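You operate a simulated robot arm through the tools that you are given. There is no shell and no other tool. Be economical: measure what you need, move in short steps, check, and stop when the job is done.

The job below is to be done with a simulated robot arm. You get a single attempt, and the scene is never put back.

Task
Vacuum up the sawdust between the rails of the sheet rest.
Fine: stand the wand back where it was and switch the vacuum off. Set down upright: vacuum wand. What is to be rubbed or washed off counts as gone when no trace of it is left.
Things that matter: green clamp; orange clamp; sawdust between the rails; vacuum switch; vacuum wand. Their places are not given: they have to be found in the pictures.

The check looks at the end state, three seconds after you hand in, the way a careful person would. Anything else that was tipped, shoved, dropped, spilled or broken makes it a failure. Flat cloth is picked up by pressing the open fingertips on it (5 to 10 N) and closing them slowly along it; thin cloth reads only 2 to 8 mm in the jaws.

Robot
A 7-joint arm with a two-finger parallel gripper, fixed in place. Base frame: the origin is at the foot of the arm, x ahead of it, y to its left, z up. Units: cm, degrees, N and s.
With the tool pointing down near the work surface it reaches from about 32 to 74 cm from the base axis. Its first joint turns from -115.0 to 115.0 degrees. Payload 3.91 kg.
Tool frame: the origin (TCP) lies between the finger pads and is the grasp point; the fingertips stand 3 cm ahead of it; z points along the fingers, y is the line along which they close. The gripper opens to 11 cm. The fingers are 2 cm wide and 1 cm thick; the gripper's body (4.8 by 11.2 cm) begins 5.5 cm behind the TCP.
Orientation is that of the tool frame in the base frame, as [roll, pitch, yaw] about the fixed x, y, z axes, in that order (R = Rz(yaw) Ry(pitch) Rx(roll)). With the fingers straight down and closing along the base's y, the tool's x points along the base's -x, its y along +y and its z along -z.

Tools
- The arm moves only by the tool send_rows. Its argument "motion" is a list that holds one entry, the list of rows, each a list of 7 numbers: the shift along the base's x, y, z in m, then the turn, a rotation vector about the base's x, y, z in degrees, then the gripper command, from -1 (shut) to 1 (fully open), values between in proportion. In form: [[[tx, ty, tz, ax, ay, az, fingers], ...]]. A call has 1 to 10 rows; each row shifts and turns the commanded pose from where the row before left it. A row lasts 0.2 s, in which the tool goes at most 5 cm and 8.6 degrees; a call with a longer step from one row to the next is refused whole, and so is a gripper value outside its range. A pose out of reach is approached as far as the arm can. The call stops where the force on the tool passes 50 N (or 10 N more than at its start, if that is more) or the arm is blocked; 0.2 s more then pass. The fingers move at their own pace (about 10.8 cm/s each) and stop on an object; they squeeze with about 37 N. The grip force told is the motor's: it shows also when the fingers shut on nothing. Time passes only in rows, and 0.2 s behind the last, so rows that do not move let the fingers close. The reply holds the time, the measured pose of the TCP, the force on the tool along the base axes, the opening and the grip force, in the units named above and with some noise, with the torque about the TCP (base axes, N m) and any sound that the robot's microphone picked up.
- Cameras (640 x 400 px; columns grow to the right, rows downward): "scene" is fixed at [5.08, 65.12, 171.75]; the picture's right is [-0.67, -0.74, 0.00], its down [-0.68, 0.61, -0.41] and it looks along [0.30, -0.27, -0.91] (base axes); focal length 271 px, centre (320, 200). "wrist" rides on the gripper at [7.2, 1.7, -10.3] in the tool frame; the picture's right is [-0.23, 0.97, 0.00], its down [-0.76, -0.18, -0.62] and it looks along [-0.61, -0.14, 0.78] (tool axes); focal length 222 px, centre (320, 200).
- grab_frame(camera): a new picture of that camera. The clock stands still meanwhile.
- raise_lower(by): slides the trunk up (or, below 0, down) by that many cm; the arm rides with it, the base frame stays. It gives what a move gives, with no picture.
- point_at(camera, pixels): there is no depth. For up to 12 entries [column, row, z] of the newest picture of that camera ("zoom" is the newest enlarged one), the place [x, y] in the base frame at which the ray of that pixel passes the height z, good to about 0.2 cm. The clock stands still meanwhile.
- zoom(camera, box): a new picture of the part [left, top, right, bottom] of that camera's present view, enlarged. The clock stands still meanwhile.
- hand_in(): hands the job in; it is judged then, once.

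Go step by step. Measure first, check grasps and placings, and put right what went wrong. The budget is 80 turns and 54 pictures, counting those below and the enlarged ones. Unless the task says otherwise, let go and move clear before handing in, and close with one line.

The tools are called as a command line: name --argument value ..., lists and objects as JSON in quotes. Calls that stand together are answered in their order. send_rows: Moves the arm, as the interface text tells. Its arguments: {"type":"object","properties":{"motion":{"type":"array","items":{"type":"array","items":{"type":"array","items":{"type":"number"}}}}},"required":["motion"]} The other tools are called the same way: raise_lower (by) slides the trunk up or down; grab_frame (camera) takes a picture; point_at (camera, pixels) gives the place at which the rays of pixels pass given heights; zoom (camera, box) takes an enlarged picture of a part of a camera's view; hand_in () hands the job in.

At the start:

```text
t: 0.0
position: [33.66, 33.08, 130.07]
ee_rot: [180.0, 0.0, 179.9]
force: [-0.9, -0.5, -0.5]
ft_torque: [0.04, 0.01, 0.02]
finger_gap: 10.99
grip_force: 0.1
trunk travel left (down, up): [-87.5, 11.5]
```

scene: 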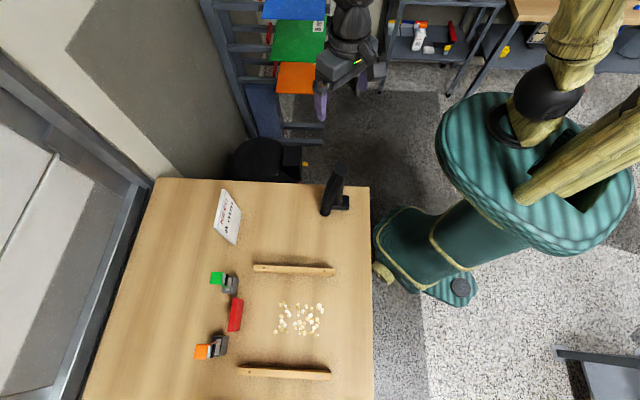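
wrist: 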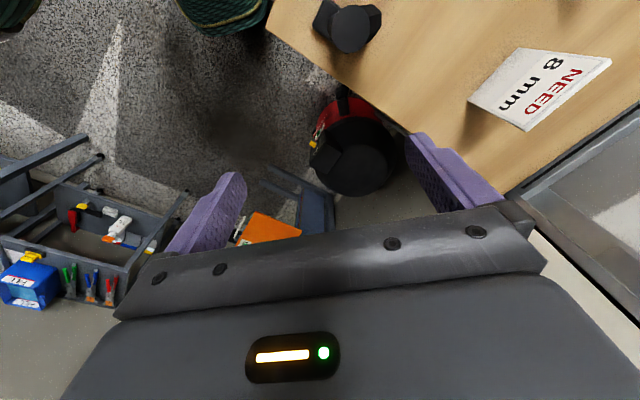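

The table shows two rails (pixels 295,268 and 285,373) with sawdust between them, two clamps, a red thing, a sign and a dark object at (335,193) that may be the wand. I'll look closer.

zoom --camera "scene" --box '[180, 240, 380, 400]'

zoom --camera "scene" --box '[220, 130, 380, 230]'

zoom --camera "wrist" --box '[260, 0, 460, 200]'

```text
2.50 times, centred on (280, 320) of scene
```

zoom: 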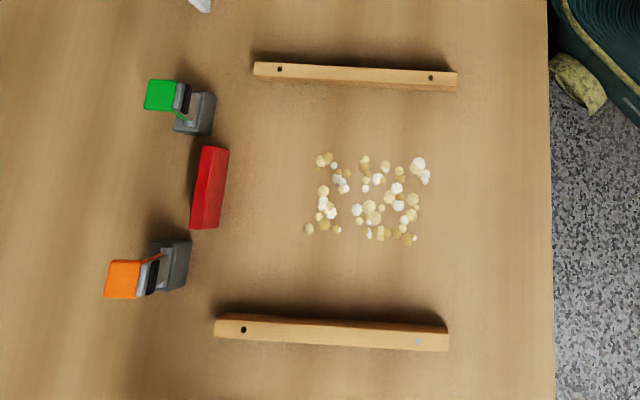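

```text
4.00 times, centred on (300, 180) of scene
```

zoom: 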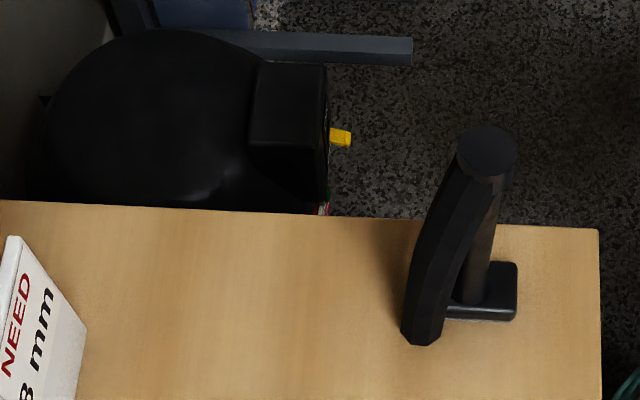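

```text
2.00 times, centred on (360, 100) of wrist
```

zoom: 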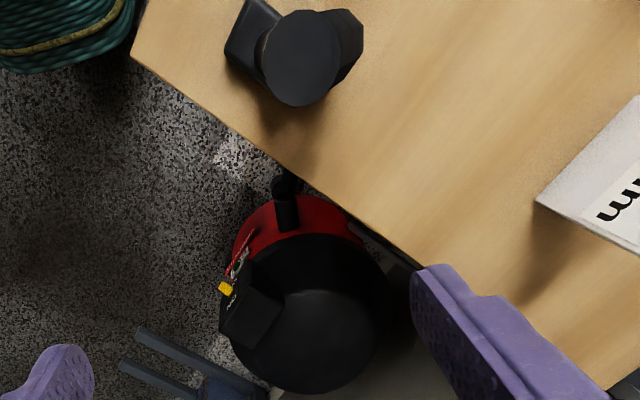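

The vacuum drum stands on the floor beside the table, with a yellow switch; the wand stands on the table. I'll triangulate the table height from its corner (scene 369.5,187.5 / wrist 265,27.5), and the wand top and switch.

point_at --camera "scene" --pixels '[[369.5, 187.5, 70], [369.5, 187.5, 80], [369.5, 187.5, 90], [341.7, 167.5, 90], [341.7, 167.5, 100], [341.7, 167.5, 110], [305, 164, 30], [305, 164, 40], [305, 164, 50], [305, 164, 60]]'

point_at --camera "wrist" --pixels '[[265, 27.5, 70], [265, 27.5, 80], [265, 27.5, 90], [350, 29, 90], [350, 29, 100], [350, 29, 110], [313, 144, 30], [313, 144, 40], [313, 144, 50], [313, 144, 60]]'

```text
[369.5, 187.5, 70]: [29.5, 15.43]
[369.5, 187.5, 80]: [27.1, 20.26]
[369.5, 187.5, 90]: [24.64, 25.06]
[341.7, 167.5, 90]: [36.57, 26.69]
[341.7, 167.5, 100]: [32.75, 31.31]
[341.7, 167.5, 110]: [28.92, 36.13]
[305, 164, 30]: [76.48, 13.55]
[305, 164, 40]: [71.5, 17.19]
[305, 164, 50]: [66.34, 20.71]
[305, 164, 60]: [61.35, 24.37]
```

```text
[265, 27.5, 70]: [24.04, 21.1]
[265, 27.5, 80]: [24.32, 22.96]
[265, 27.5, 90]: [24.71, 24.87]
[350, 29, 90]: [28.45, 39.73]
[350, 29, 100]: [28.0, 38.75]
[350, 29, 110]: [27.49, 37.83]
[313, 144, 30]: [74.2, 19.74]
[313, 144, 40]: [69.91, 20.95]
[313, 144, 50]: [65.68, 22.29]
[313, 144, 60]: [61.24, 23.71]
```

Table top is at z≈90 (corner 24.7,25), wand top at about (27.6,37.5,113), switch around (61.5,24,60). Now locate the rails, sawdust, clamps, and wand details at table height.

point_at --camera "scene" --pixels '[[254, 268, 90], [333, 272, 90], [240, 373, 90], [330, 377, 90], [276, 332, 90], [318, 303, 90], [280, 306, 90], [320, 334, 90], [323, 213, 90], [347, 207, 90], [229, 282, 95], [221, 348, 95]]'

zoom --camera "scene" --box '[310, 150, 360, 220]'

zoom --camera "wrist" --box '[290, 90, 390, 200]'

```text
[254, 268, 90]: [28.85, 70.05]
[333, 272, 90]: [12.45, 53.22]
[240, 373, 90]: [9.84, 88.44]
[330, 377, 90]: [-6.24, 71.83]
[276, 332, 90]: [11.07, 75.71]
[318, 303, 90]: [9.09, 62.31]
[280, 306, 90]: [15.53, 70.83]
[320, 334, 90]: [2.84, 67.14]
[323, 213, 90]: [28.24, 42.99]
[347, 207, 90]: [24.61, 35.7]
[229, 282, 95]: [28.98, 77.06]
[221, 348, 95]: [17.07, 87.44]
```

```text
5.71 times, centred on (335, 185) of scene
```

zoom: 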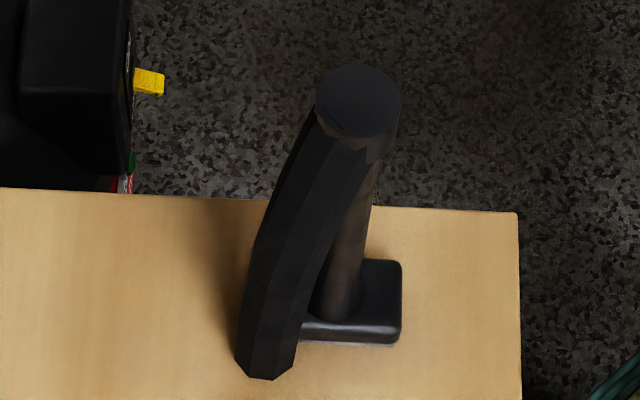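

```text
3.64 times, centred on (340, 145) of wrist
```

zoom: 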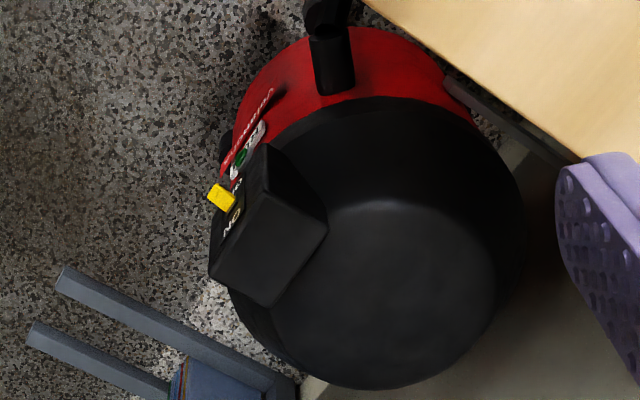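

The drum's switch is on its upright face (yellow lever near wrist-zoom 220,195, "ON" near 232,222). I'll turn the wrist by ~85° and back off in -y to see both wand and switch closely.

send_rows --motion '[[[0.01, -0.02, -0.01, 0, 0, 8.5, 1], [0.01, -0.02, -0.01, 0, 0, 8.5, 1], [0.01, -0.02, -0.01, 0, 0, 8.5, 1], [0.01, -0.02, -0.01, 0, 0, 8.5, 1], [0.01, -0.02, -0.01, 0, 0, 8.5, 1], [0.01, -0.02, -0.01, 0, 0, 8.5, 1], [0.01, -0.02, -0.01, 0, 0, 8.5, 1], [0.01, -0.02, -0.01, 0, 0, 8.5, 1], [0.0, 0, 0, 0, 0, 8.5, 1], [0.0, 0, 0, 0, 0, 8.5, 1]]]'

grab_frame --camera "wrist"

```text
t: 2.2
position: [41.72, 16.84, 122.08]
ee_rot: [-179.9, 0.0, -94.9]
force: [0.1, -0.2, 0.0]
ft_torque: [0.0, 0.0, -0.02]
finger_gap: 11.02
grip_force: 0.1
trunk travel left (down, up): [-87.5, 11.5]
```

```text
46 pictures are left
```

wrist: 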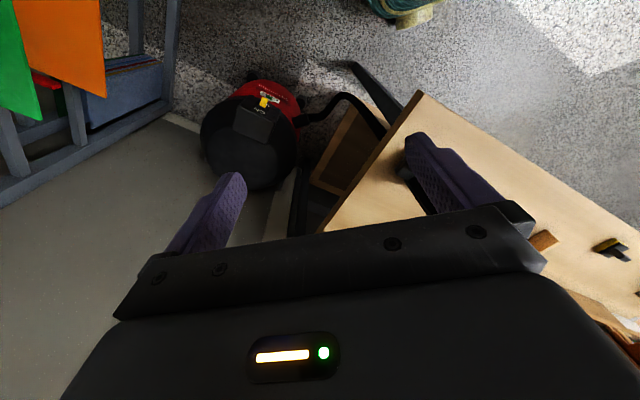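

The wrist picture is inverted (image-down is world-up). I'll zoom on the drum's switch and on the wand area.

zoom --camera "wrist" --box '[190, 70, 320, 200]'

zoom --camera "wrist" --box '[300, 50, 460, 220]'

```text
3.08 times, centred on (255, 135) of wrist
```

zoom: 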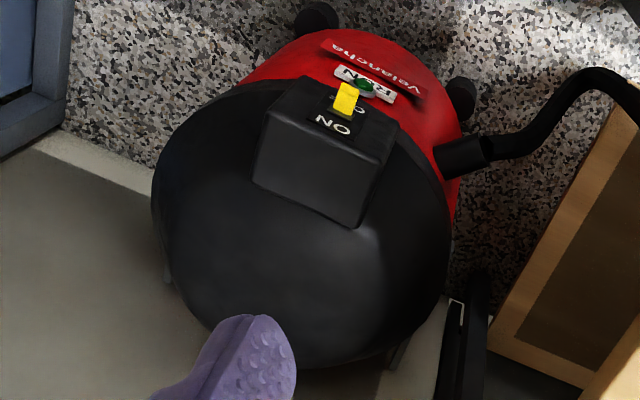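

```text
2.35 times, centred on (380, 135) of wrist
```

zoom: 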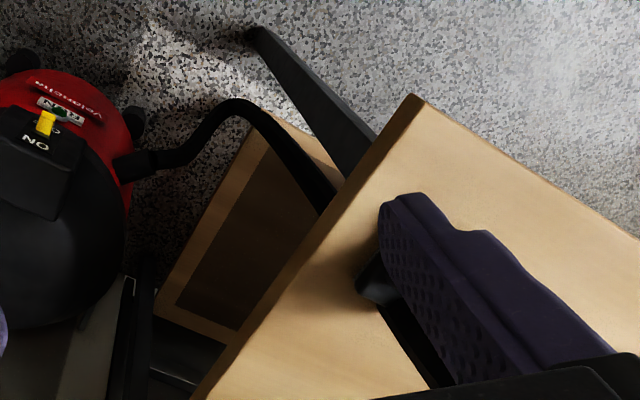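

The lever points down toward "O"; "ON" is above it. I'll move out to x≈60, y≈7 and lower the trunk 50 cm for a close view of the switch.

send_rows --motion '[[[0.03, -0.015, 0, 0, 0, 4.9, 1], [0.03, -0.015, 0, 0, 0, 0, 1], [0.03, -0.015, 0, 0, 0, 0, 1], [0.03, -0.015, 0, 0, 0, 0, 1], [0.03, -0.015, 0, 0, 0, 0, 0], [0.03, -0.015, 0, 0, 0, 0, -1], [0, 0, 0, 0, 0, 0, -1]]]'

raise_lower --by -50

grab_frame --camera "wrist"

grab_frame --camera "scene"

```text
t: 3.8
position: [59.64, 7.95, 122.33]
ee_rot: [180.0, 0.0, -90.1]
force: [-0.6, 0.3, 0.6]
ft_torque: [-0.02, -0.01, 0.01]
finger_gap: 0.01
grip_force: 36.9
trunk travel left (down, up): [-87.5, 11.5]
```

```text
refused: -50 is not a number from -40 to 40
```

```text
43 pictures are left
```

wrist: 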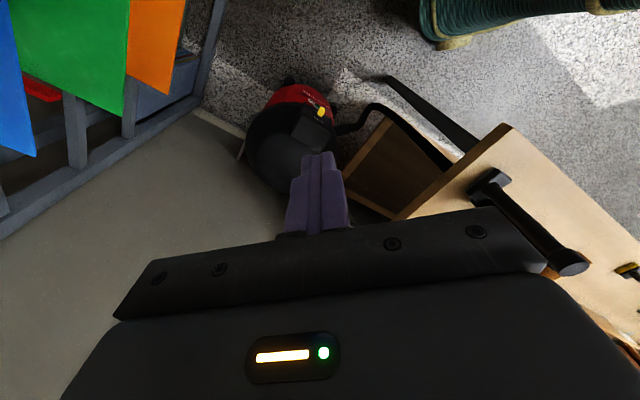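

```text
42 pictures are left
```

scene: 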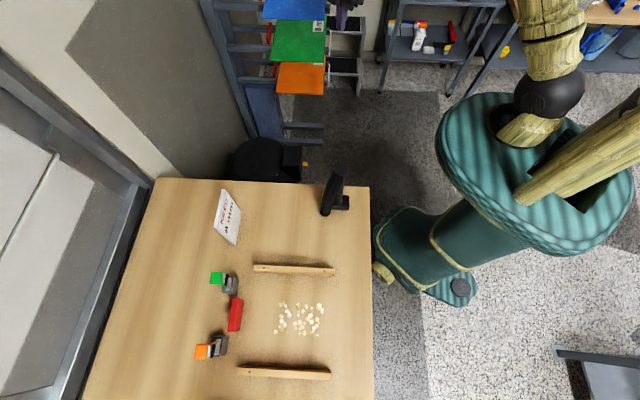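

The wand is now fully visible from the side (wrist 487,185 to 568,262); I'll enlarge it, then lower the trunk in limits.

zoom --camera "wrist" --box '[450, 150, 600, 290]'

raise_lower --by -38

grab_frame --camera "wrist"

```text
2.86 times, centred on (525, 220) of wrist
```

zoom: 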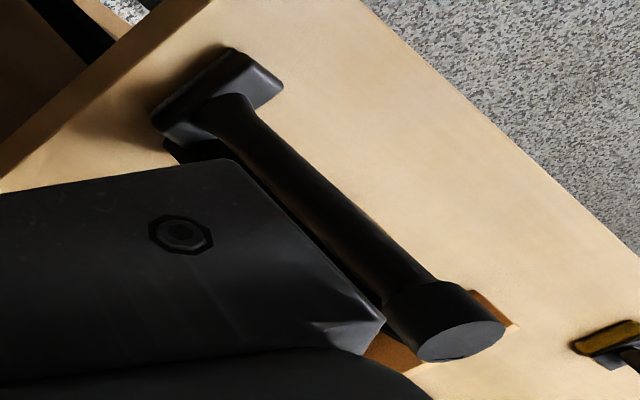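

```text
t: 7.5
position: [59.58, 8.02, 84.25]
ee_rot: [-180.0, 0.0, -90.1]
force: [0.5, 0.6, -0.3]
ft_torque: [0.02, 0.05, 0.02]
finger_gap: 0.0
grip_force: 36.8
trunk travel left (down, up): [-49.5, 49.5]
```

```text
40 pictures are left
```

wrist: 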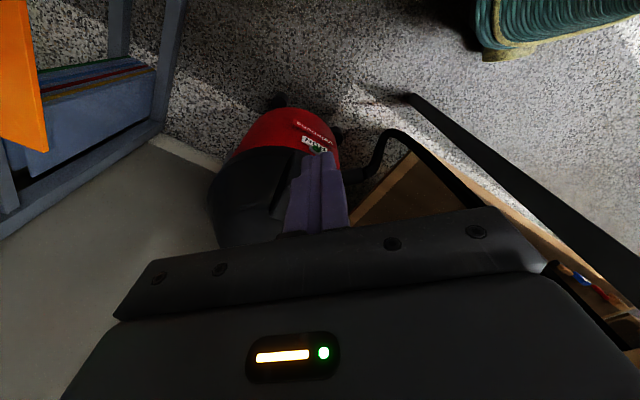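

The closed fingers hide the switch; I'll open them, lower 12 more, and look.

send_rows --motion '[[[0, -0.02, 0, 0, 0, 0, 1], [0, -0.02, 0, 0, 0, 0, 1], [0, 0, 0, 0, 0, 0, 1], [0, 0, 0, 0, 0, 0, 1]]]'

raise_lower --by -12

grab_frame --camera "wrist"

```text
t: 8.5
position: [59.7, 4.13, 84.27]
ee_rot: [180.0, 0.0, -90.1]
force: [0.2, 0.2, 0.6]
ft_torque: [-0.05, 0.03, -0.03]
finger_gap: 11.0
grip_force: 0.0
trunk travel left (down, up): [-49.5, 49.5]
```

```text
t: 10.0
position: [59.76, 4.02, 72.27]
ee_rot: [180.0, 0.1, -90.0]
force: [-0.2, 0.0, -0.3]
ft_torque: [-0.01, 0.03, 0.0]
finger_gap: 11.01
grip_force: 0.0
trunk travel left (down, up): [-37.5, 61.5]
```

```text
39 pictures are left
```

wrist: 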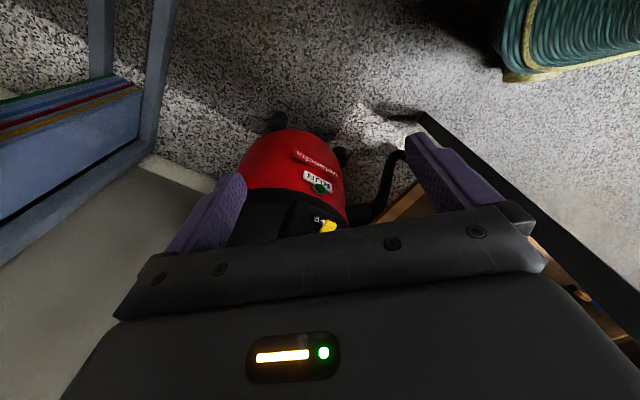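

zoom --camera "wrist" --box '[280, 150, 370, 240]'

point_at --camera "wrist" --pixels '[[330, 227, 56], [330, 227, 58], [330, 227, 60], [330, 227, 62], [285, 236, 60], [285, 236, 64]]'

```text
4.44 times, centred on (325, 195) of wrist
```

zoom: 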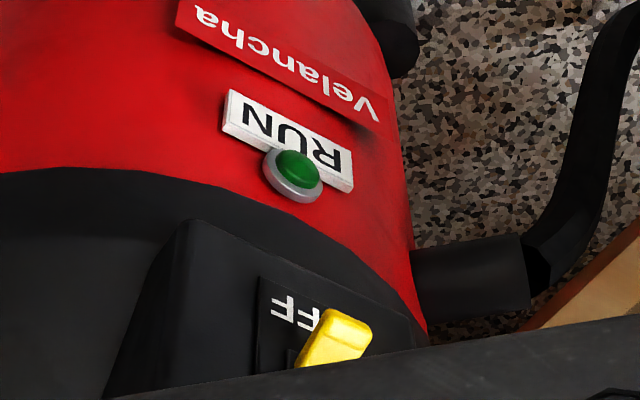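

```text
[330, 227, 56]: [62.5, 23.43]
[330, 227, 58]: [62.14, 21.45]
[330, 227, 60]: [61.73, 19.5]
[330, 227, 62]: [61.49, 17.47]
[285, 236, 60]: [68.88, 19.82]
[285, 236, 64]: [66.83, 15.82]
```

Lever tip triangulates to about (62.6,23.3,56.5), showing "OFF" above it in the inverted picture (so below it, in the world). I'll turn the tool to horizontal pointing +y, shut fingers, and lower to lever height, staying at y≈4.

send_rows --motion '[[[0, 0, -0.015, 8.5, 0, 0, -1], [0, 0, -0.015, 8.5, 0, 0, -1], [0, 0, -0.015, 8.5, 0, 0, -1], [0, 0, -0.015, 8.5, 0, 0, -1], [0, 0, -0.015, 8.5, 0, 0, -1], [0, 0, -0.015, 8.5, 0, 0, -1], [0, 0, -0.015, 8.5, 0, 0, -1], [0, 0, -0.015, 8.5, 0, 0, -1], [0, 0, -0.015, 8.5, 0, 0, -1], [0, 0, -0.015, 8.5, 0, 0, -1]]]'

grab_frame --camera "wrist"

grab_frame --camera "scene"

```text
t: 12.2
position: [59.73, 4.13, 57.48]
ee_rot: [179.9, 85.1, -90.3]
force: [0.5, 0.4, -0.2]
ft_torque: [-0.02, 0.02, -0.02]
finger_gap: 0.0
grip_force: 36.8
trunk travel left (down, up): [-37.5, 61.5]
```

```text
37 pictures are left
```

wrist: 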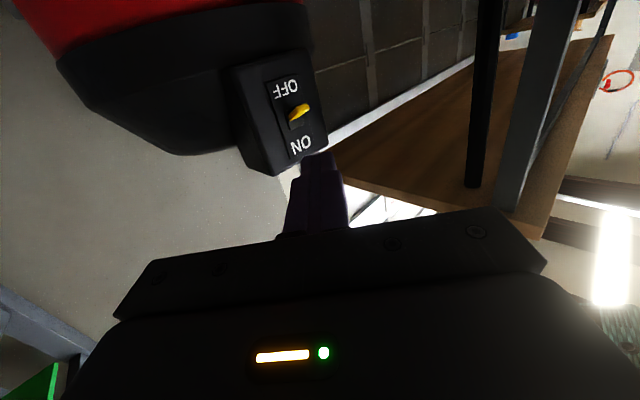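

```text
36 pictures are left
```

scene: 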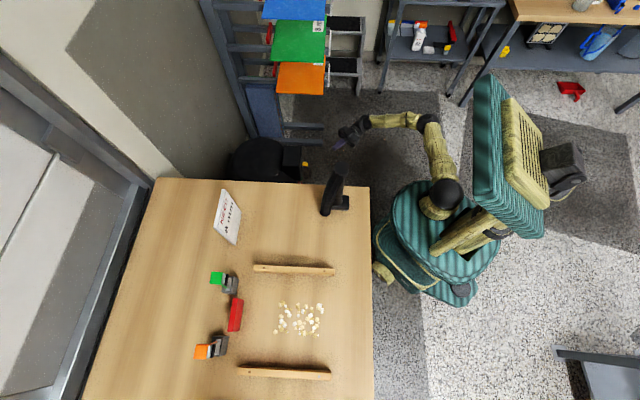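

Clear view: plate with OFF (world-bottom) and ON (world-top), lever leaning towards OFF. Zoom for geometry.

zoom --camera "wrist" --box '[220, 40, 350, 180]'

point_at --camera "wrist" --pixels '[[305, 106, 56], [305, 106, 56.5], [305, 106, 57], [315, 157, 60], [296, 77, 54]]'

```text
2.86 times, centred on (285, 110) of wrist
```

zoom: 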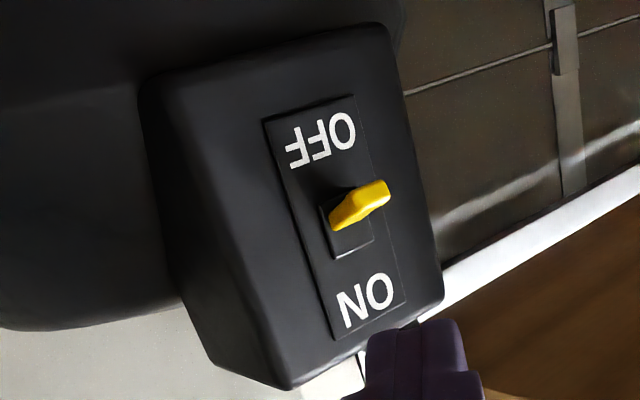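

```text
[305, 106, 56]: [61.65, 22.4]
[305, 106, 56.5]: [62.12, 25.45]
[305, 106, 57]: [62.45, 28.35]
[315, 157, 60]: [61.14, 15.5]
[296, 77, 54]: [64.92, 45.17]
```

Lever tip is about (62,23.5,56.3). I'll bring the closed fingertips below it (z≈53, tip y≈22) and look.

send_rows --motion '[[[0.013, 0.02, -0.022, 5, 0, 0, -1], [0.013, 0.03, -0.022, 0, 0, 0, -1], [0, 0.03, 0, 0, 0, 0, -1], [0, 0.03, 0, 0, 0, 0, -1], [0, 0.02, 0, 0, 0, 0, -1], [0, 0.018, 0, 0, 0, 0, -1], [0, 0, 0, 0, 0, 0, -1]]]'

zoom --camera "wrist" --box '[240, 50, 400, 210]'

zoom --camera "scene" --box '[270, 100, 370, 200]'

```text
t: 13.8
position: [62.24, 18.69, 52.69]
ee_rot: [89.0, 89.9, 179.0]
force: [-0.3, -0.9, 0.6]
ft_torque: [-0.07, -0.01, 0.0]
finger_gap: 0.02
grip_force: 37.0
trunk travel left (down, up): [-37.5, 61.5]
```

```text
2.50 times, centred on (320, 130) of wrist
```

zoom: 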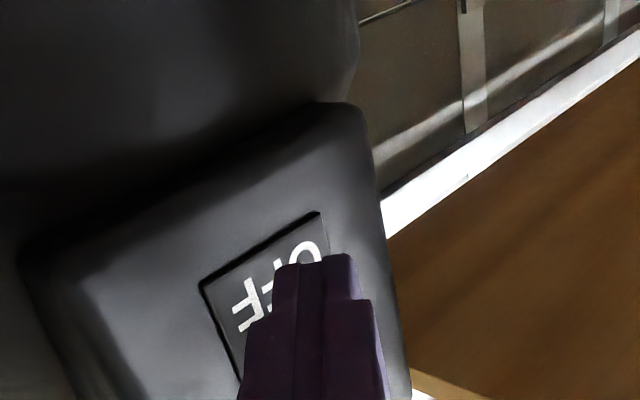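

```text
4.00 times, centred on (320, 150) of scene
```

zoom: 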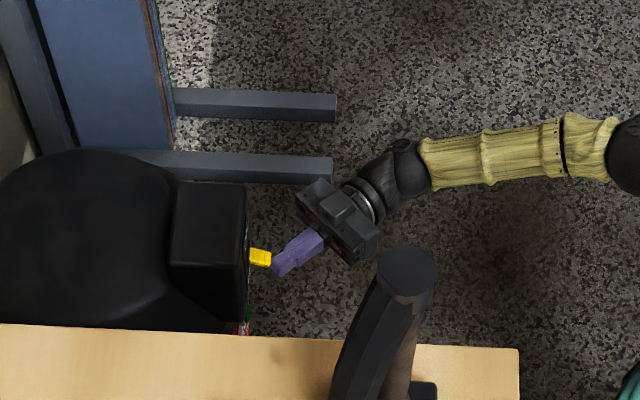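

The scene zoom shows the lever pointing along (-0.67,-0.74), tip near (62.5,22). I'll slip the fingertips under it (+0.8 x, +1.2 y) and push upward.

send_rows --motion '[[[0.004, 0.006, 0, 0, 0, 0, -1], [0.004, 0.006, 0, 0, 0, 0, -1], [0, 0, 0.01, 0, 0, 0, -1], [0, 0, 0.01, 0, 0, 0, -1], [0, 0, 0.01, 0, 0, 0, -1], [0, 0, 0.008, 0, 0, 0, -1], [0, 0, 0.008, 0, 0, 0, -1]]]'

zoom --camera "scene" --box '[270, 130, 340, 200]'

zoom --camera "wrist" --box '[240, 50, 400, 210]'

```text
t: 15.4
position: [63.22, 20.06, 56.79]
ee_rot: [142.3, 89.3, -127.8]
force: [-4.1, -1.6, -28.6]
ft_torque: [-0.85, 0.21, 0.11]
finger_gap: 0.0
grip_force: 37.3
trunk travel left (down, up): [-37.5, 61.5]
```

```text
5.71 times, centred on (305, 165) of scene
```

zoom: 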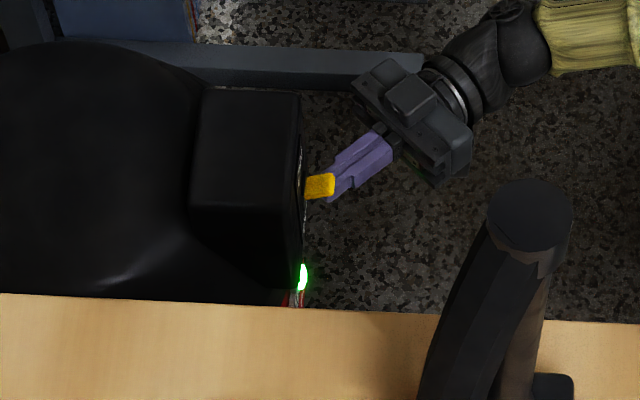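

```text
2.50 times, centred on (320, 130) of wrist
```

zoom: 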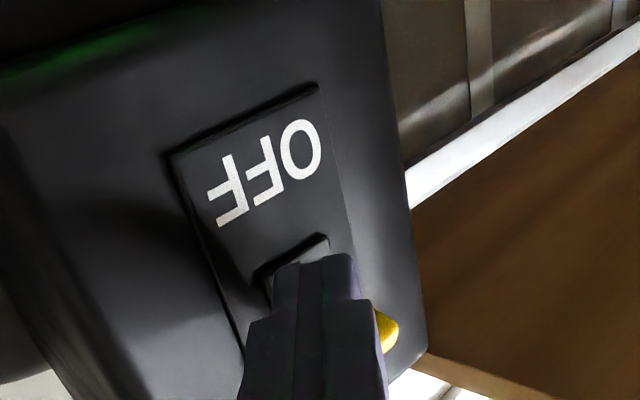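

The RUN lamp glows green: vacuum is on, lever at its stop (-28 N). Ease down, back out, and check that it stays on.

send_rows --motion '[[[0, 0, -0.01, 0, 0, 0, -1], [-0.01, -0.015, 0, 0, 0, 0, -1], [-0.01, -0.03, 0, 0, 0, 0, -1], [0, -0.04, 0, 0, 0, 0, -1], [0, -0.04, 0, 0, 0, 0, -1], [0, -0.03, 0, 0, 0, 0, -1]]]'

zoom --camera "wrist" --box '[200, 0, 400, 200]'

```text
t: 16.8
position: [60.89, 4.39, 56.72]
ee_rot: [82.1, 89.9, 172.1]
force: [0.0, -1.0, -0.7]
ft_torque: [0.02, -0.04, -0.03]
finger_gap: 0.02
grip_force: 37.2
trunk travel left (down, up): [-37.5, 61.5]
```

```text
2.00 times, centred on (300, 100) of wrist
```

zoom: 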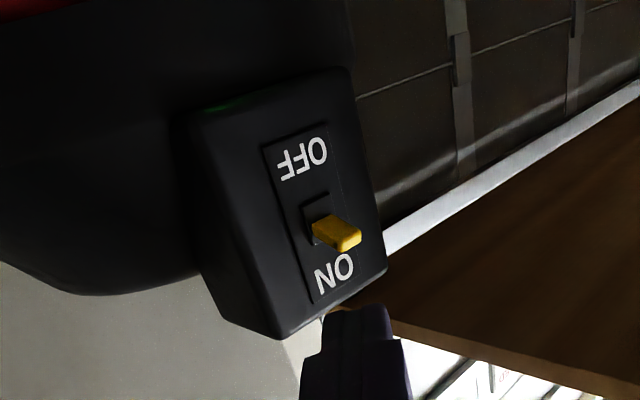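

Lever is up at ON. Now return the tool to pointing down, raise, and view the wand from nearby.

send_rows --motion '[[[0, -0.005, 0.015, -8.5, 0, 0, -1], [0, 0, 0.015, -8.5, 0, 0, -1], [0, 0, 0.015, -8.5, 0, 0, -1], [0, 0, 0.015, -8.5, 0, 0, -1], [0, 0, 0.015, -8.5, 0, 0, -1], [0, 0, 0.015, -8.5, 0, 0, -1], [0, 0, 0.015, -8.5, 0, 0, -1], [0, 0, 0.015, -8.5, 0, 0, -1], [0, 0, 0.015, -8.5, 0, 0, -1], [0, 0, 0.015, -8.5, 0, 0, -1]]]'

raise_lower --by 40

send_rows --motion '[[[-0.02, -0.005, 0, -5, 0, 0, 1], [-0.03, -0.01, 0, 0, 0, 0, 1], [-0.03, -0.01, 0, 0, 0, 0, 1], [-0.03, -0.01, 0, 0, 0, 0, 1], [-0.03, 0, 0, 0, 0, 0, 1], [-0.03, 0, 0, 0, 0, 0, 1], [-0.02, 0, 0, 0, 0, 0, 1]]]'

grab_frame --camera "wrist"

```text
t: 19.0
position: [60.98, 4.02, 71.68]
ee_rot: [179.9, 5.0, -90.2]
force: [-0.5, 0.4, 0.1]
ft_torque: [0.01, 0.01, 0.0]
finger_gap: 0.01
grip_force: 37.0
trunk travel left (down, up): [-37.5, 61.5]
```

```text
t: 22.8
position: [61.18, 3.99, 111.66]
ee_rot: [-180.0, 4.9, -90.2]
force: [0.4, 0.4, 0.3]
ft_torque: [-0.03, 0.0, -0.03]
finger_gap: 0.0
grip_force: 38.0
trunk travel left (down, up): [-77.5, 21.5]
```

```text
t: 24.4
position: [42.1, 0.81, 111.66]
ee_rot: [180.0, 0.0, -90.1]
force: [0.2, 0.1, -0.5]
ft_torque: [-0.01, 0.02, 0.01]
finger_gap: 10.99
grip_force: 0.1
trunk travel left (down, up): [-77.5, 21.5]
```

```text
29 pictures are left
```

wrist: 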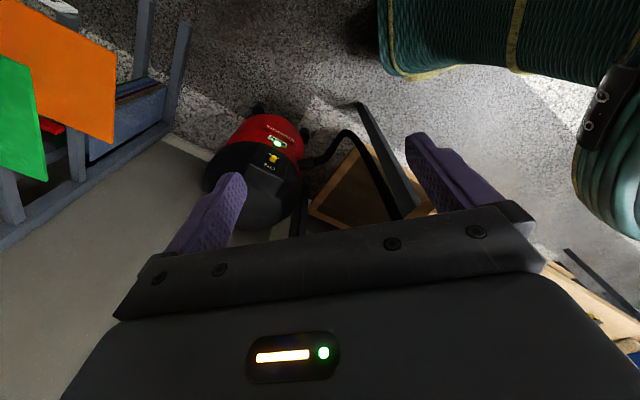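

The wand is hidden behind the gripper here. I'll go to about (40,16,135) with fingers shut, where the wand should project around (400,170).

raise_lower --by 20

send_rows --motion '[[[0, 0.03, 0.01, 0, 0, 0, -1], [0, 0.03, 0.01, 0, 0, 0, -1], [0, 0.03, 0.01, 0, 0, 0, -1], [0, 0.03, 0.01, 0, 0, 0, -1], [0, 0.03, 0, 0, 0, 0, -1], [0, 0, 0, 0, 0, 0, -1]]]'

zoom --camera "wrist" --box '[340, 90, 480, 230]'

```text
t: 26.6
position: [42.14, 0.85, 131.67]
ee_rot: [180.0, 0.0, -90.2]
force: [0.5, -1.2, 0.1]
ft_torque: [0.0, -0.01, 0.03]
finger_gap: 10.98
grip_force: 0.1
trunk travel left (down, up): [-97.5, 1.5]
```

```text
t: 28.0
position: [41.97, 15.6, 135.67]
ee_rot: [-180.0, 0.0, -90.1]
force: [1.0, -0.3, 0.0]
ft_torque: [0.03, 0.0, -0.02]
finger_gap: 0.01
grip_force: 37.2
trunk travel left (down, up): [-97.5, 1.5]
```

```text
2.86 times, centred on (410, 160) of wrist
```

zoom: 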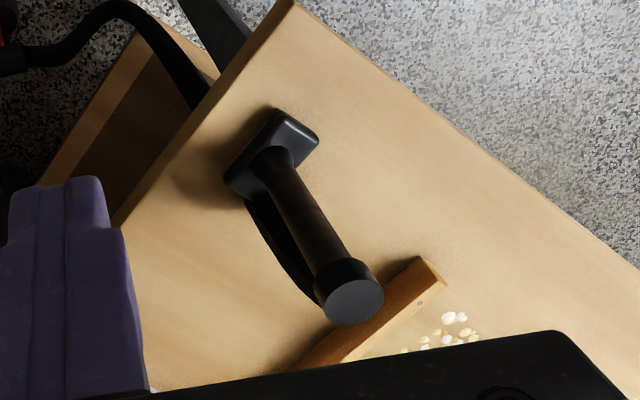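

The wand: rectangular foot, straight tube with end cap, and a loop/hose on its far side. Measure foot corners, tube bottom, and cap.

point_at --camera "zoom" --pixels '[[275, 109, 92], [319, 136, 92], [225, 182, 92], [273, 160, 92], [355, 303, 113], [327, 308, 113], [383, 297, 113], [318, 300, 111], [247, 198, 90], [338, 258, 110], [420, 260, 92], [295, 368, 92]]'

point_at --camera "scene" --pixels '[[325, 215, 90], [332, 216, 90], [333, 207, 91], [349, 207, 90], [349, 196, 92], [341, 169, 112], [342, 168, 113], [342, 168, 114]]'

```text
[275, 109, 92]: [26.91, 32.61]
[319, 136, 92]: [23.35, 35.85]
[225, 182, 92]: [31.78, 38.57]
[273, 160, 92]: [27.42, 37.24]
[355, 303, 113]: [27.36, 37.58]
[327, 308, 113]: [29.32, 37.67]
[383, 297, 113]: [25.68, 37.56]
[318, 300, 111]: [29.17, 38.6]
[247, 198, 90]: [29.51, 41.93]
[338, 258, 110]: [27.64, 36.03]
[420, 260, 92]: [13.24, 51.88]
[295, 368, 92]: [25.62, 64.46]
```

```text
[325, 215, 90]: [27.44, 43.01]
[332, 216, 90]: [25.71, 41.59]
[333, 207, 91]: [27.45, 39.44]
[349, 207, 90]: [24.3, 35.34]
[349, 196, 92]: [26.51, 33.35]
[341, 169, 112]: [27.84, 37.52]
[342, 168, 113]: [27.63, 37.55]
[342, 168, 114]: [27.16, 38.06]
```

Foot is 7.7×4.8 cm, long axis ∥ rails, centred at (27.5,37.3) with the tube above it and cap top at 113; loop lies on the +y side, so closing along x is right. Move above the wand with open fingers and lower the trunk part way.

send_rows --motion '[[[-0.029, 0.036, 0, 0, 0, 0, 1], [-0.029, 0.036, 0, 0, 0, 0, 1], [-0.029, 0.036, 0, 0, 0, 0, 1], [-0.029, 0.036, 0, 0, 0, 0, 1], [-0.029, 0.036, 0, 0, 0, 0, 1], [0, 0.037, 0, 0, 0, 0, 1], [0, 0, 0, 0, 0, 0, 1]]]'

raise_lower --by -16

grab_frame --camera "wrist"

zoom --camera "scene" --box '[280, 120, 380, 220]'

```text
t: 29.6
position: [27.45, 37.26, 135.7]
ee_rot: [-180.0, 0.1, -90.1]
force: [-0.6, -0.3, -0.1]
ft_torque: [0.0, 0.04, -0.05]
finger_gap: 11.01
grip_force: 0.0
trunk travel left (down, up): [-97.5, 1.5]
```

```text
t: 31.4
position: [27.58, 37.3, 119.63]
ee_rot: [-180.0, -0.1, -90.1]
force: [-0.3, -0.5, -0.3]
ft_torque: [0.04, 0.02, 0.01]
finger_gap: 10.99
grip_force: 0.0
trunk travel left (down, up): [-81.5, 17.5]
```

```text
27 pictures are left
```

wrist: 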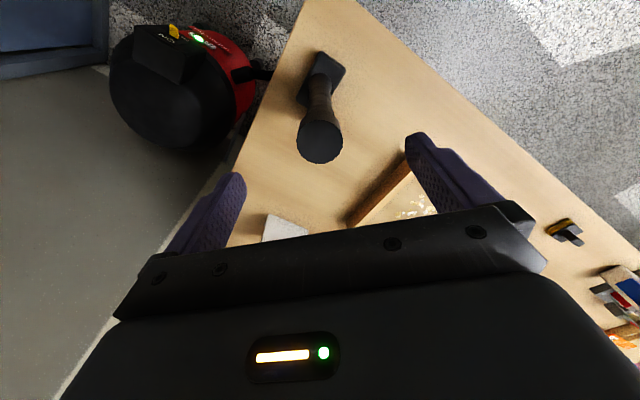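

```text
4.00 times, centred on (330, 170) of scene
```

zoom: 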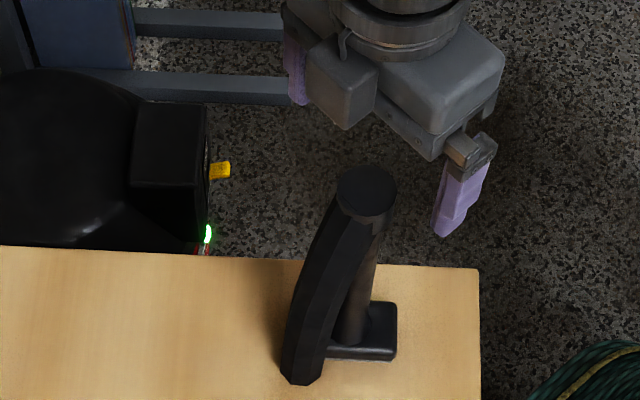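

Check the cap position again from this nearer view (cap centre 321,142; foot edge).

point_at --camera "wrist" --pixels '[[321, 142, 112], [321, 142, 113], [321, 142, 114], [298, 140, 113], [343, 140, 113], [320, 164, 113]]'

```text
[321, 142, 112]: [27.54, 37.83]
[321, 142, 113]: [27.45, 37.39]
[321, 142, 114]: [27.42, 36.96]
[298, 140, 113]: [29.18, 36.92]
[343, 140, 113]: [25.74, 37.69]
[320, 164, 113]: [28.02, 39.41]
```

Cap confirmed at (27.5,37.4,113), dia ~3.5. Descend to TCP z≈108.6 and close slowly.

send_rows --motion '[[[0, 0.001, -0.03, 0, 0, 0, 1], [0, 0, -0.03, 0, 0, 0, 1], [0, 0, -0.03, 0, 0, 0, 1], [0, 0, -0.02, 0, 0, 0, 1], [0, 0, 0, 0, 0, 0, -0.2], [0, 0, 0, 0, 0, 0, -0.35], [0, 0, 0, 0, 0, 0, -0.6], [0, 0, 0, 0, 0, 0, -1], [0, 0, 0, 0, 0, 0, -1]]]'

zoom --camera "scene" --box '[280, 120, 380, 220]'

```text
t: 33.4
position: [27.5, 37.46, 108.69]
ee_rot: [179.9, 0.1, -90.0]
force: [-0.3, -0.7, 0.5]
ft_torque: [0.01, 0.0, -0.03]
finger_gap: 3.73
grip_force: 37.5
trunk travel left (down, up): [-81.5, 17.5]
```

```text
4.00 times, centred on (330, 170) of scene
```

zoom: 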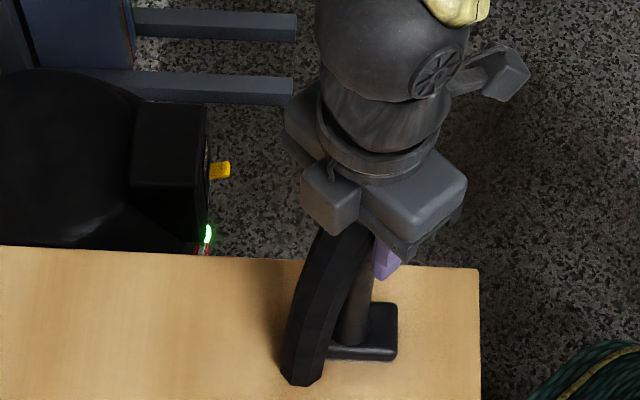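

Gripped at 3.73 cm. Lift 6 cm straight up and check it follows.

send_rows --motion '[[[0, 0, 0.01, 0, 0, 0, -1], [0, 0, 0.02, 0, 0, 0, -1], [0, 0, 0.02, 0, 0, 0, -1], [0, 0, 0.01, 0, 0, 0, -1], [0, 0, 0, 0, 0, 0, -1]]]'

grab_frame --camera "scene"

```text
t: 34.6
position: [27.56, 37.37, 114.58]
ee_rot: [180.0, 0.0, -90.0]
force: [-0.1, 0.0, -3.1]
ft_torque: [0.02, 0.03, 0.0]
finger_gap: 3.73
grip_force: 37.3
trunk travel left (down, up): [-81.5, 17.5]
```

```text
24 pictures are left
```

scene: 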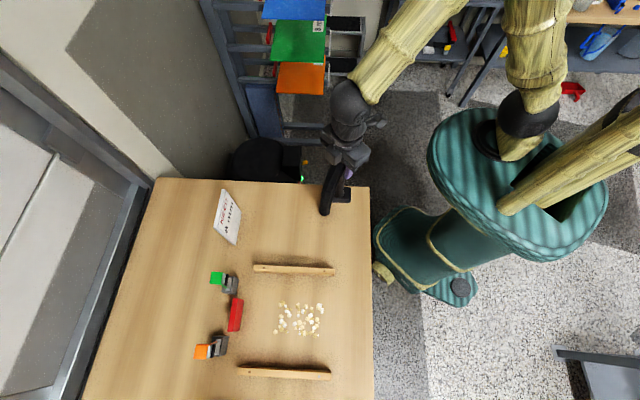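

Wand is held and rises cleanly (−3 N). Carry it to just before the sawdust, (11.8,62), at this height.

send_rows --motion '[[[-0.016, 0.025, 0, 0, 0, 0, -1], [-0.0235, 0.0368, 0, 0, 0, 0, -1], [-0.0235, 0.0368, 0, 0, 0, 0, -1], [-0.0235, 0.0368, 0, 0, 0, 0, -1], [-0.0235, 0.0368, 0, 0, 0, 0, -1], [-0.0235, 0.0368, 0, 0, 0, 0, -1], [-0.0235, 0.037, 0, 0, 0, 0, -1], [0, 0, 0, 0, 0, 0, -1]]]'

grab_frame --camera "scene"

```text
t: 36.4
position: [12.08, 62.57, 114.52]
ee_rot: [180.0, 0.0, -90.1]
force: [-0.3, 0.8, -3.6]
ft_torque: [-0.02, 0.03, 0.0]
finger_gap: 3.7
grip_force: 36.8
trunk travel left (down, up): [-81.5, 17.5]
```

```text
23 pictures are left
```

scene: 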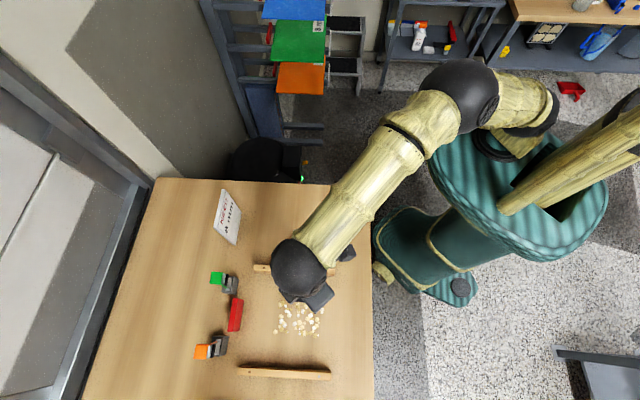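

Lower to the table (TCP z≈108.75) and watch the force.

send_rows --motion '[[[0, 0, -0.02, 0, 0, 0, -1], [0, 0, -0.02, 0, 0, 0, -1], [0, 0, -0.012, 0, 0, 0, -1], [0, 0, -0.005, 0, 0, 0, -1], [0, 0, 0, 0, 0, 0, -1]]]'

grab_frame --camera "wrist"

```text
t: 37.6
position: [11.75, 62.24, 108.96]
ee_rot: [180.0, -0.1, -90.2]
force: [-0.6, -0.4, -3.2]
ft_torque: [0.0, -0.02, 0.0]
finger_gap: 3.72
grip_force: 37.2
trunk travel left (down, up): [-81.5, 17.5]
```

```text
22 pictures are left
```

wrist: 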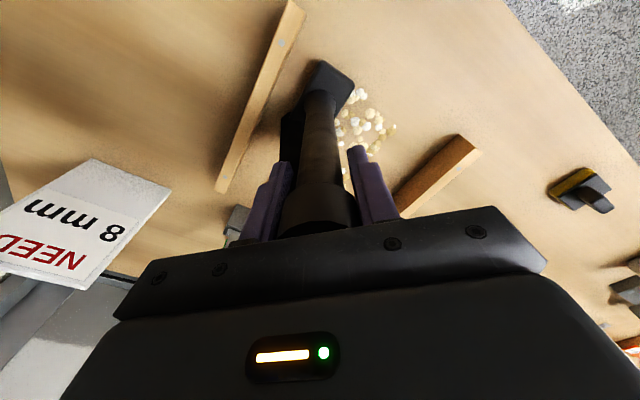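

Foot sits just beside the sawdust, rails clear both sides. Lower 2 mm more and sweep slowly across (+v direction).

send_rows --motion '[[[0, 0, -0.002, 0, 0, 0, -1], [-0.008, 0.0078, 0, 0, 0, 0, -1], [-0.008, 0.0078, 0, 0, 0, 0, -1], [-0.008, 0.0078, 0, 0, 0, 0, -1], [-0.008, 0.0078, 0, 0, 0, 0, -1], [-0.008, 0.0078, 0, 0, 0, 0, -1], [-0.008, 0.0078, 0, 0, 0, 0, -1], [-0.008, 0.0078, 0, 0, 0, 0, -1], [-0.008, 0.0078, 0, 0, 0, 0, -1], [-0.008, 0.0078, 0, 0, 0, 0, -1]]]'

grab_frame --camera "wrist"

```text
t: 39.8
position: [4.52, 69.22, 108.74]
ee_rot: [-180.0, 0.0, -90.2]
force: [-0.2, 0.9, -1.8]
ft_torque: [0.16, 0.04, 0.01]
finger_gap: 3.71
grip_force: 36.6
trunk travel left (down, up): [-81.5, 17.5]
```

```text
21 pictures are left
```

wrist: 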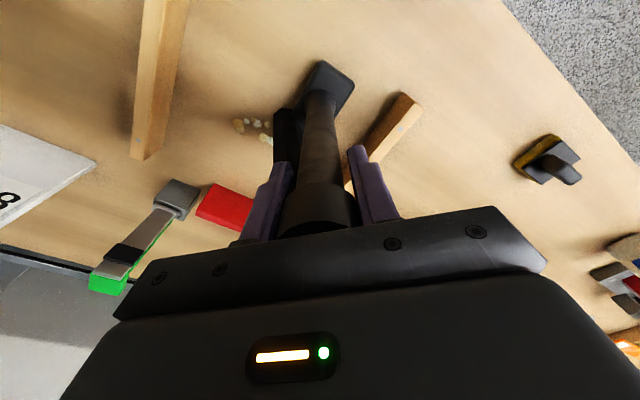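

The dust is disappearing where swept; a remaining patch is on the +u side (wrist 250,130). Shift +u by ~5.8 and sweep back.

send_rows --motion '[[[0.0082, 0.0084, 0, 0, 0, 0, -1], [0.0082, 0.0084, 0, 0, 0, 0, -1], [0.0082, 0.0084, 0, 0, 0, 0, -1], [0.0082, 0.0084, 0, 0, 0, 0, -1], [0.0082, 0.0084, 0, 0, 0, 0, -1], [0, 0, 0, 0, 0, 0, -1]]]'

send_rows --motion '[[[0.008, -0.0078, 0, 0, 0, 0, -1], [0.008, -0.0078, 0, 0, 0, 0, -1], [0.008, -0.0078, 0, 0, 0, 0, -1], [0.008, -0.0078, 0, 0, 0, 0, -1], [0.008, -0.0078, 0, 0, 0, 0, -1], [0.008, -0.0078, 0, 0, 0, 0, -1], [0.008, -0.0078, 0, 0, 0, 0, -1], [0.008, -0.0078, 0, 0, 0, 0, -1], [0, 0, 0, 0, 0, 0, -1]]]'

grab_frame --camera "wrist"

```text
t: 41.2
position: [8.34, 69.94, 108.7]
ee_rot: [180.0, 0.3, -90.0]
force: [-6.0, 1.4, 15.8]
ft_torque: [0.48, 0.45, 0.06]
finger_gap: 3.72
grip_force: 37.1
out of reach, approached as far as the arm can: row 2, 3, 4, 5
trunk travel left (down, up): [-81.5, 17.5]
```

```text
t: 43.2
position: [14.83, 63.82, 108.59]
ee_rot: [180.0, 0.1, -90.1]
force: [-4.7, 5.1, 18.1]
ft_torque: [0.42, 1.28, -0.14]
finger_gap: 3.89
grip_force: 37.3
trunk travel left (down, up): [-81.5, 17.5]
```

```text
20 pictures are left
```

wrist: 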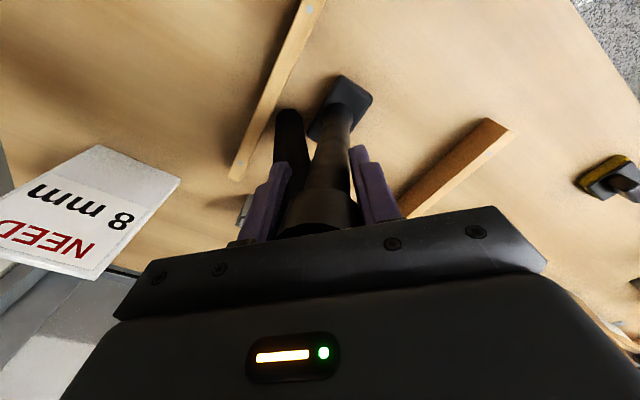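

The arm ran out of reach at r≈70 and the foot now presses on the table (+18 N), with the wand slightly tilted in the grip. Lift 3 cm to relieve it and look.

send_rows --motion '[[[0, 0, 0.005, 0, 0, 0, -1], [0, 0, 0.01, 0, 0, 0, -1], [0, 0, 0.015, 0, 0, 0, -1], [0, 0, 0, 0, 0, 0, -1]]]'

grab_frame --camera "wrist"

grab_frame --camera "scene"

```text
t: 44.2
position: [14.93, 64.01, 111.44]
ee_rot: [179.9, -0.1, -90.1]
force: [-0.3, -0.2, -3.6]
ft_torque: [-0.06, -0.01, -0.02]
finger_gap: 3.72
grip_force: 37.4
trunk travel left (down, up): [-81.5, 17.5]
```

```text
19 pictures are left
```

wrist: 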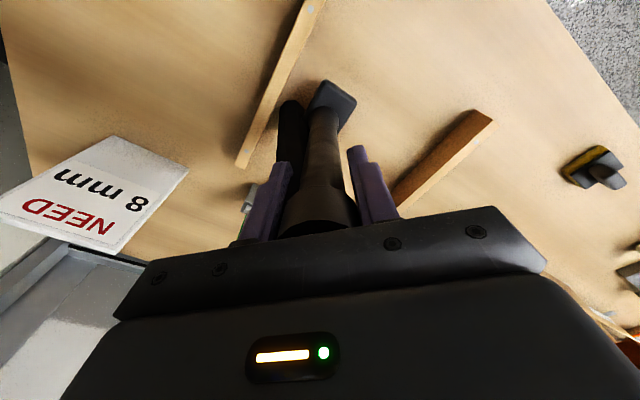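

```text
18 pictures are left
```

scene: 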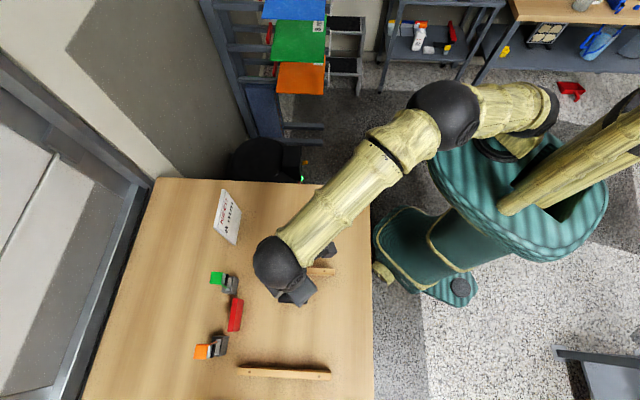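

The dust looks gone in the scene view; I'll zoom to be sure, and enlarge the wand in the wrist view to gauge its tilt.

zoom --camera "scene" --box '[225, 255, 345, 385]'

point_at --camera "wrist" --pixels '[[322, 81, 95], [356, 102, 95], [308, 106, 95], [327, 108, 95], [327, 108, 94]]'

```text
3.08 times, centred on (285, 320) of scene
```

zoom: 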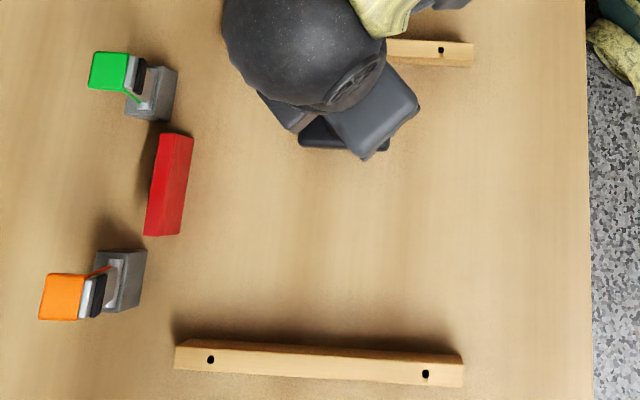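

```text
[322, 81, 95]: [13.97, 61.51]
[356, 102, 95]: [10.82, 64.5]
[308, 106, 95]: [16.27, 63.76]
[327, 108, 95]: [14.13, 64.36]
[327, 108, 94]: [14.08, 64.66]
```

No dust visible. The wand has swung ~6.5° about x in the grip (foot 2 cm toward +y), so I'll tilt the tool −6.5° about x to make it upright again, lift, and carry it back.

send_rows --motion '[[[0, 0, 0.02, 0, 0, 0, -1], [0, 0, 0.02, -3.2, 0, 0, -1], [0.01, -0.02, 0, -3.3, 0, 0, -1], [0.0194, -0.041, 0, 0, 0, 0, -1], [0.0194, -0.041, 0, 0, 0, 0, -1], [0.0194, -0.041, 0, 0, 0, 0, -1], [0.0194, -0.041, 0, 0, 0, 0, -1], [0.0194, -0.041, 0, 0, 0, 0, -1], [0.0187, -0.041, 0, 0, 0, 0, -1], [0, 0, 0, 0, 0, 0, -1]]]'

grab_frame --camera "wrist"

grab_frame --camera "scene"

```text
t: 46.4
position: [27.37, 37.52, 115.39]
ee_rot: [-180.0, -6.5, -90.0]
force: [-0.2, 0.5, -2.9]
ft_torque: [-0.04, -0.04, 0.04]
finger_gap: 3.7
grip_force: 36.9
trunk travel left (down, up): [-81.5, 17.5]
```

```text
16 pictures are left
```

wrist: 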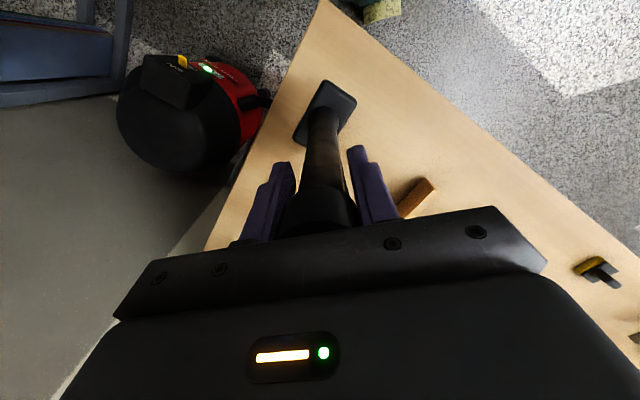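

```text
15 pictures are left
```

scene: 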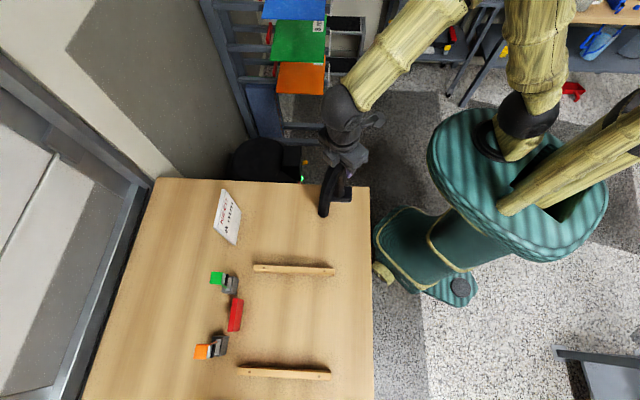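

Sawdust is gone in the full view; zoom once to check for traces, and measure the wand's foot in the wrist picture.

zoom --camera "scene" --box '[230, 250, 350, 390]'

zoom --camera "scene" --box '[290, 130, 390, 230]'

point_at --camera "wrist" --pixels '[[323, 80, 98.6], [356, 101, 98.6], [293, 136, 98.6], [322, 113, 98.6]]'

```text
2.86 times, centred on (290, 320) of scene
```

zoom: 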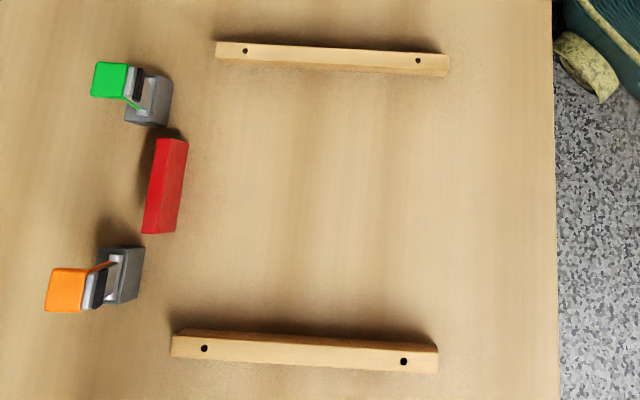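

```text
4.00 times, centred on (340, 180) of scene
```

zoom: 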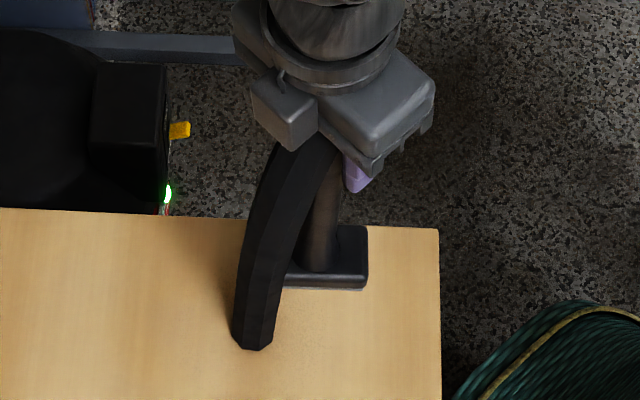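

```text
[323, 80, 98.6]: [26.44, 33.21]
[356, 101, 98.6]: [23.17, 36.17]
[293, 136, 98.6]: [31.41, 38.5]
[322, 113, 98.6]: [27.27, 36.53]
```

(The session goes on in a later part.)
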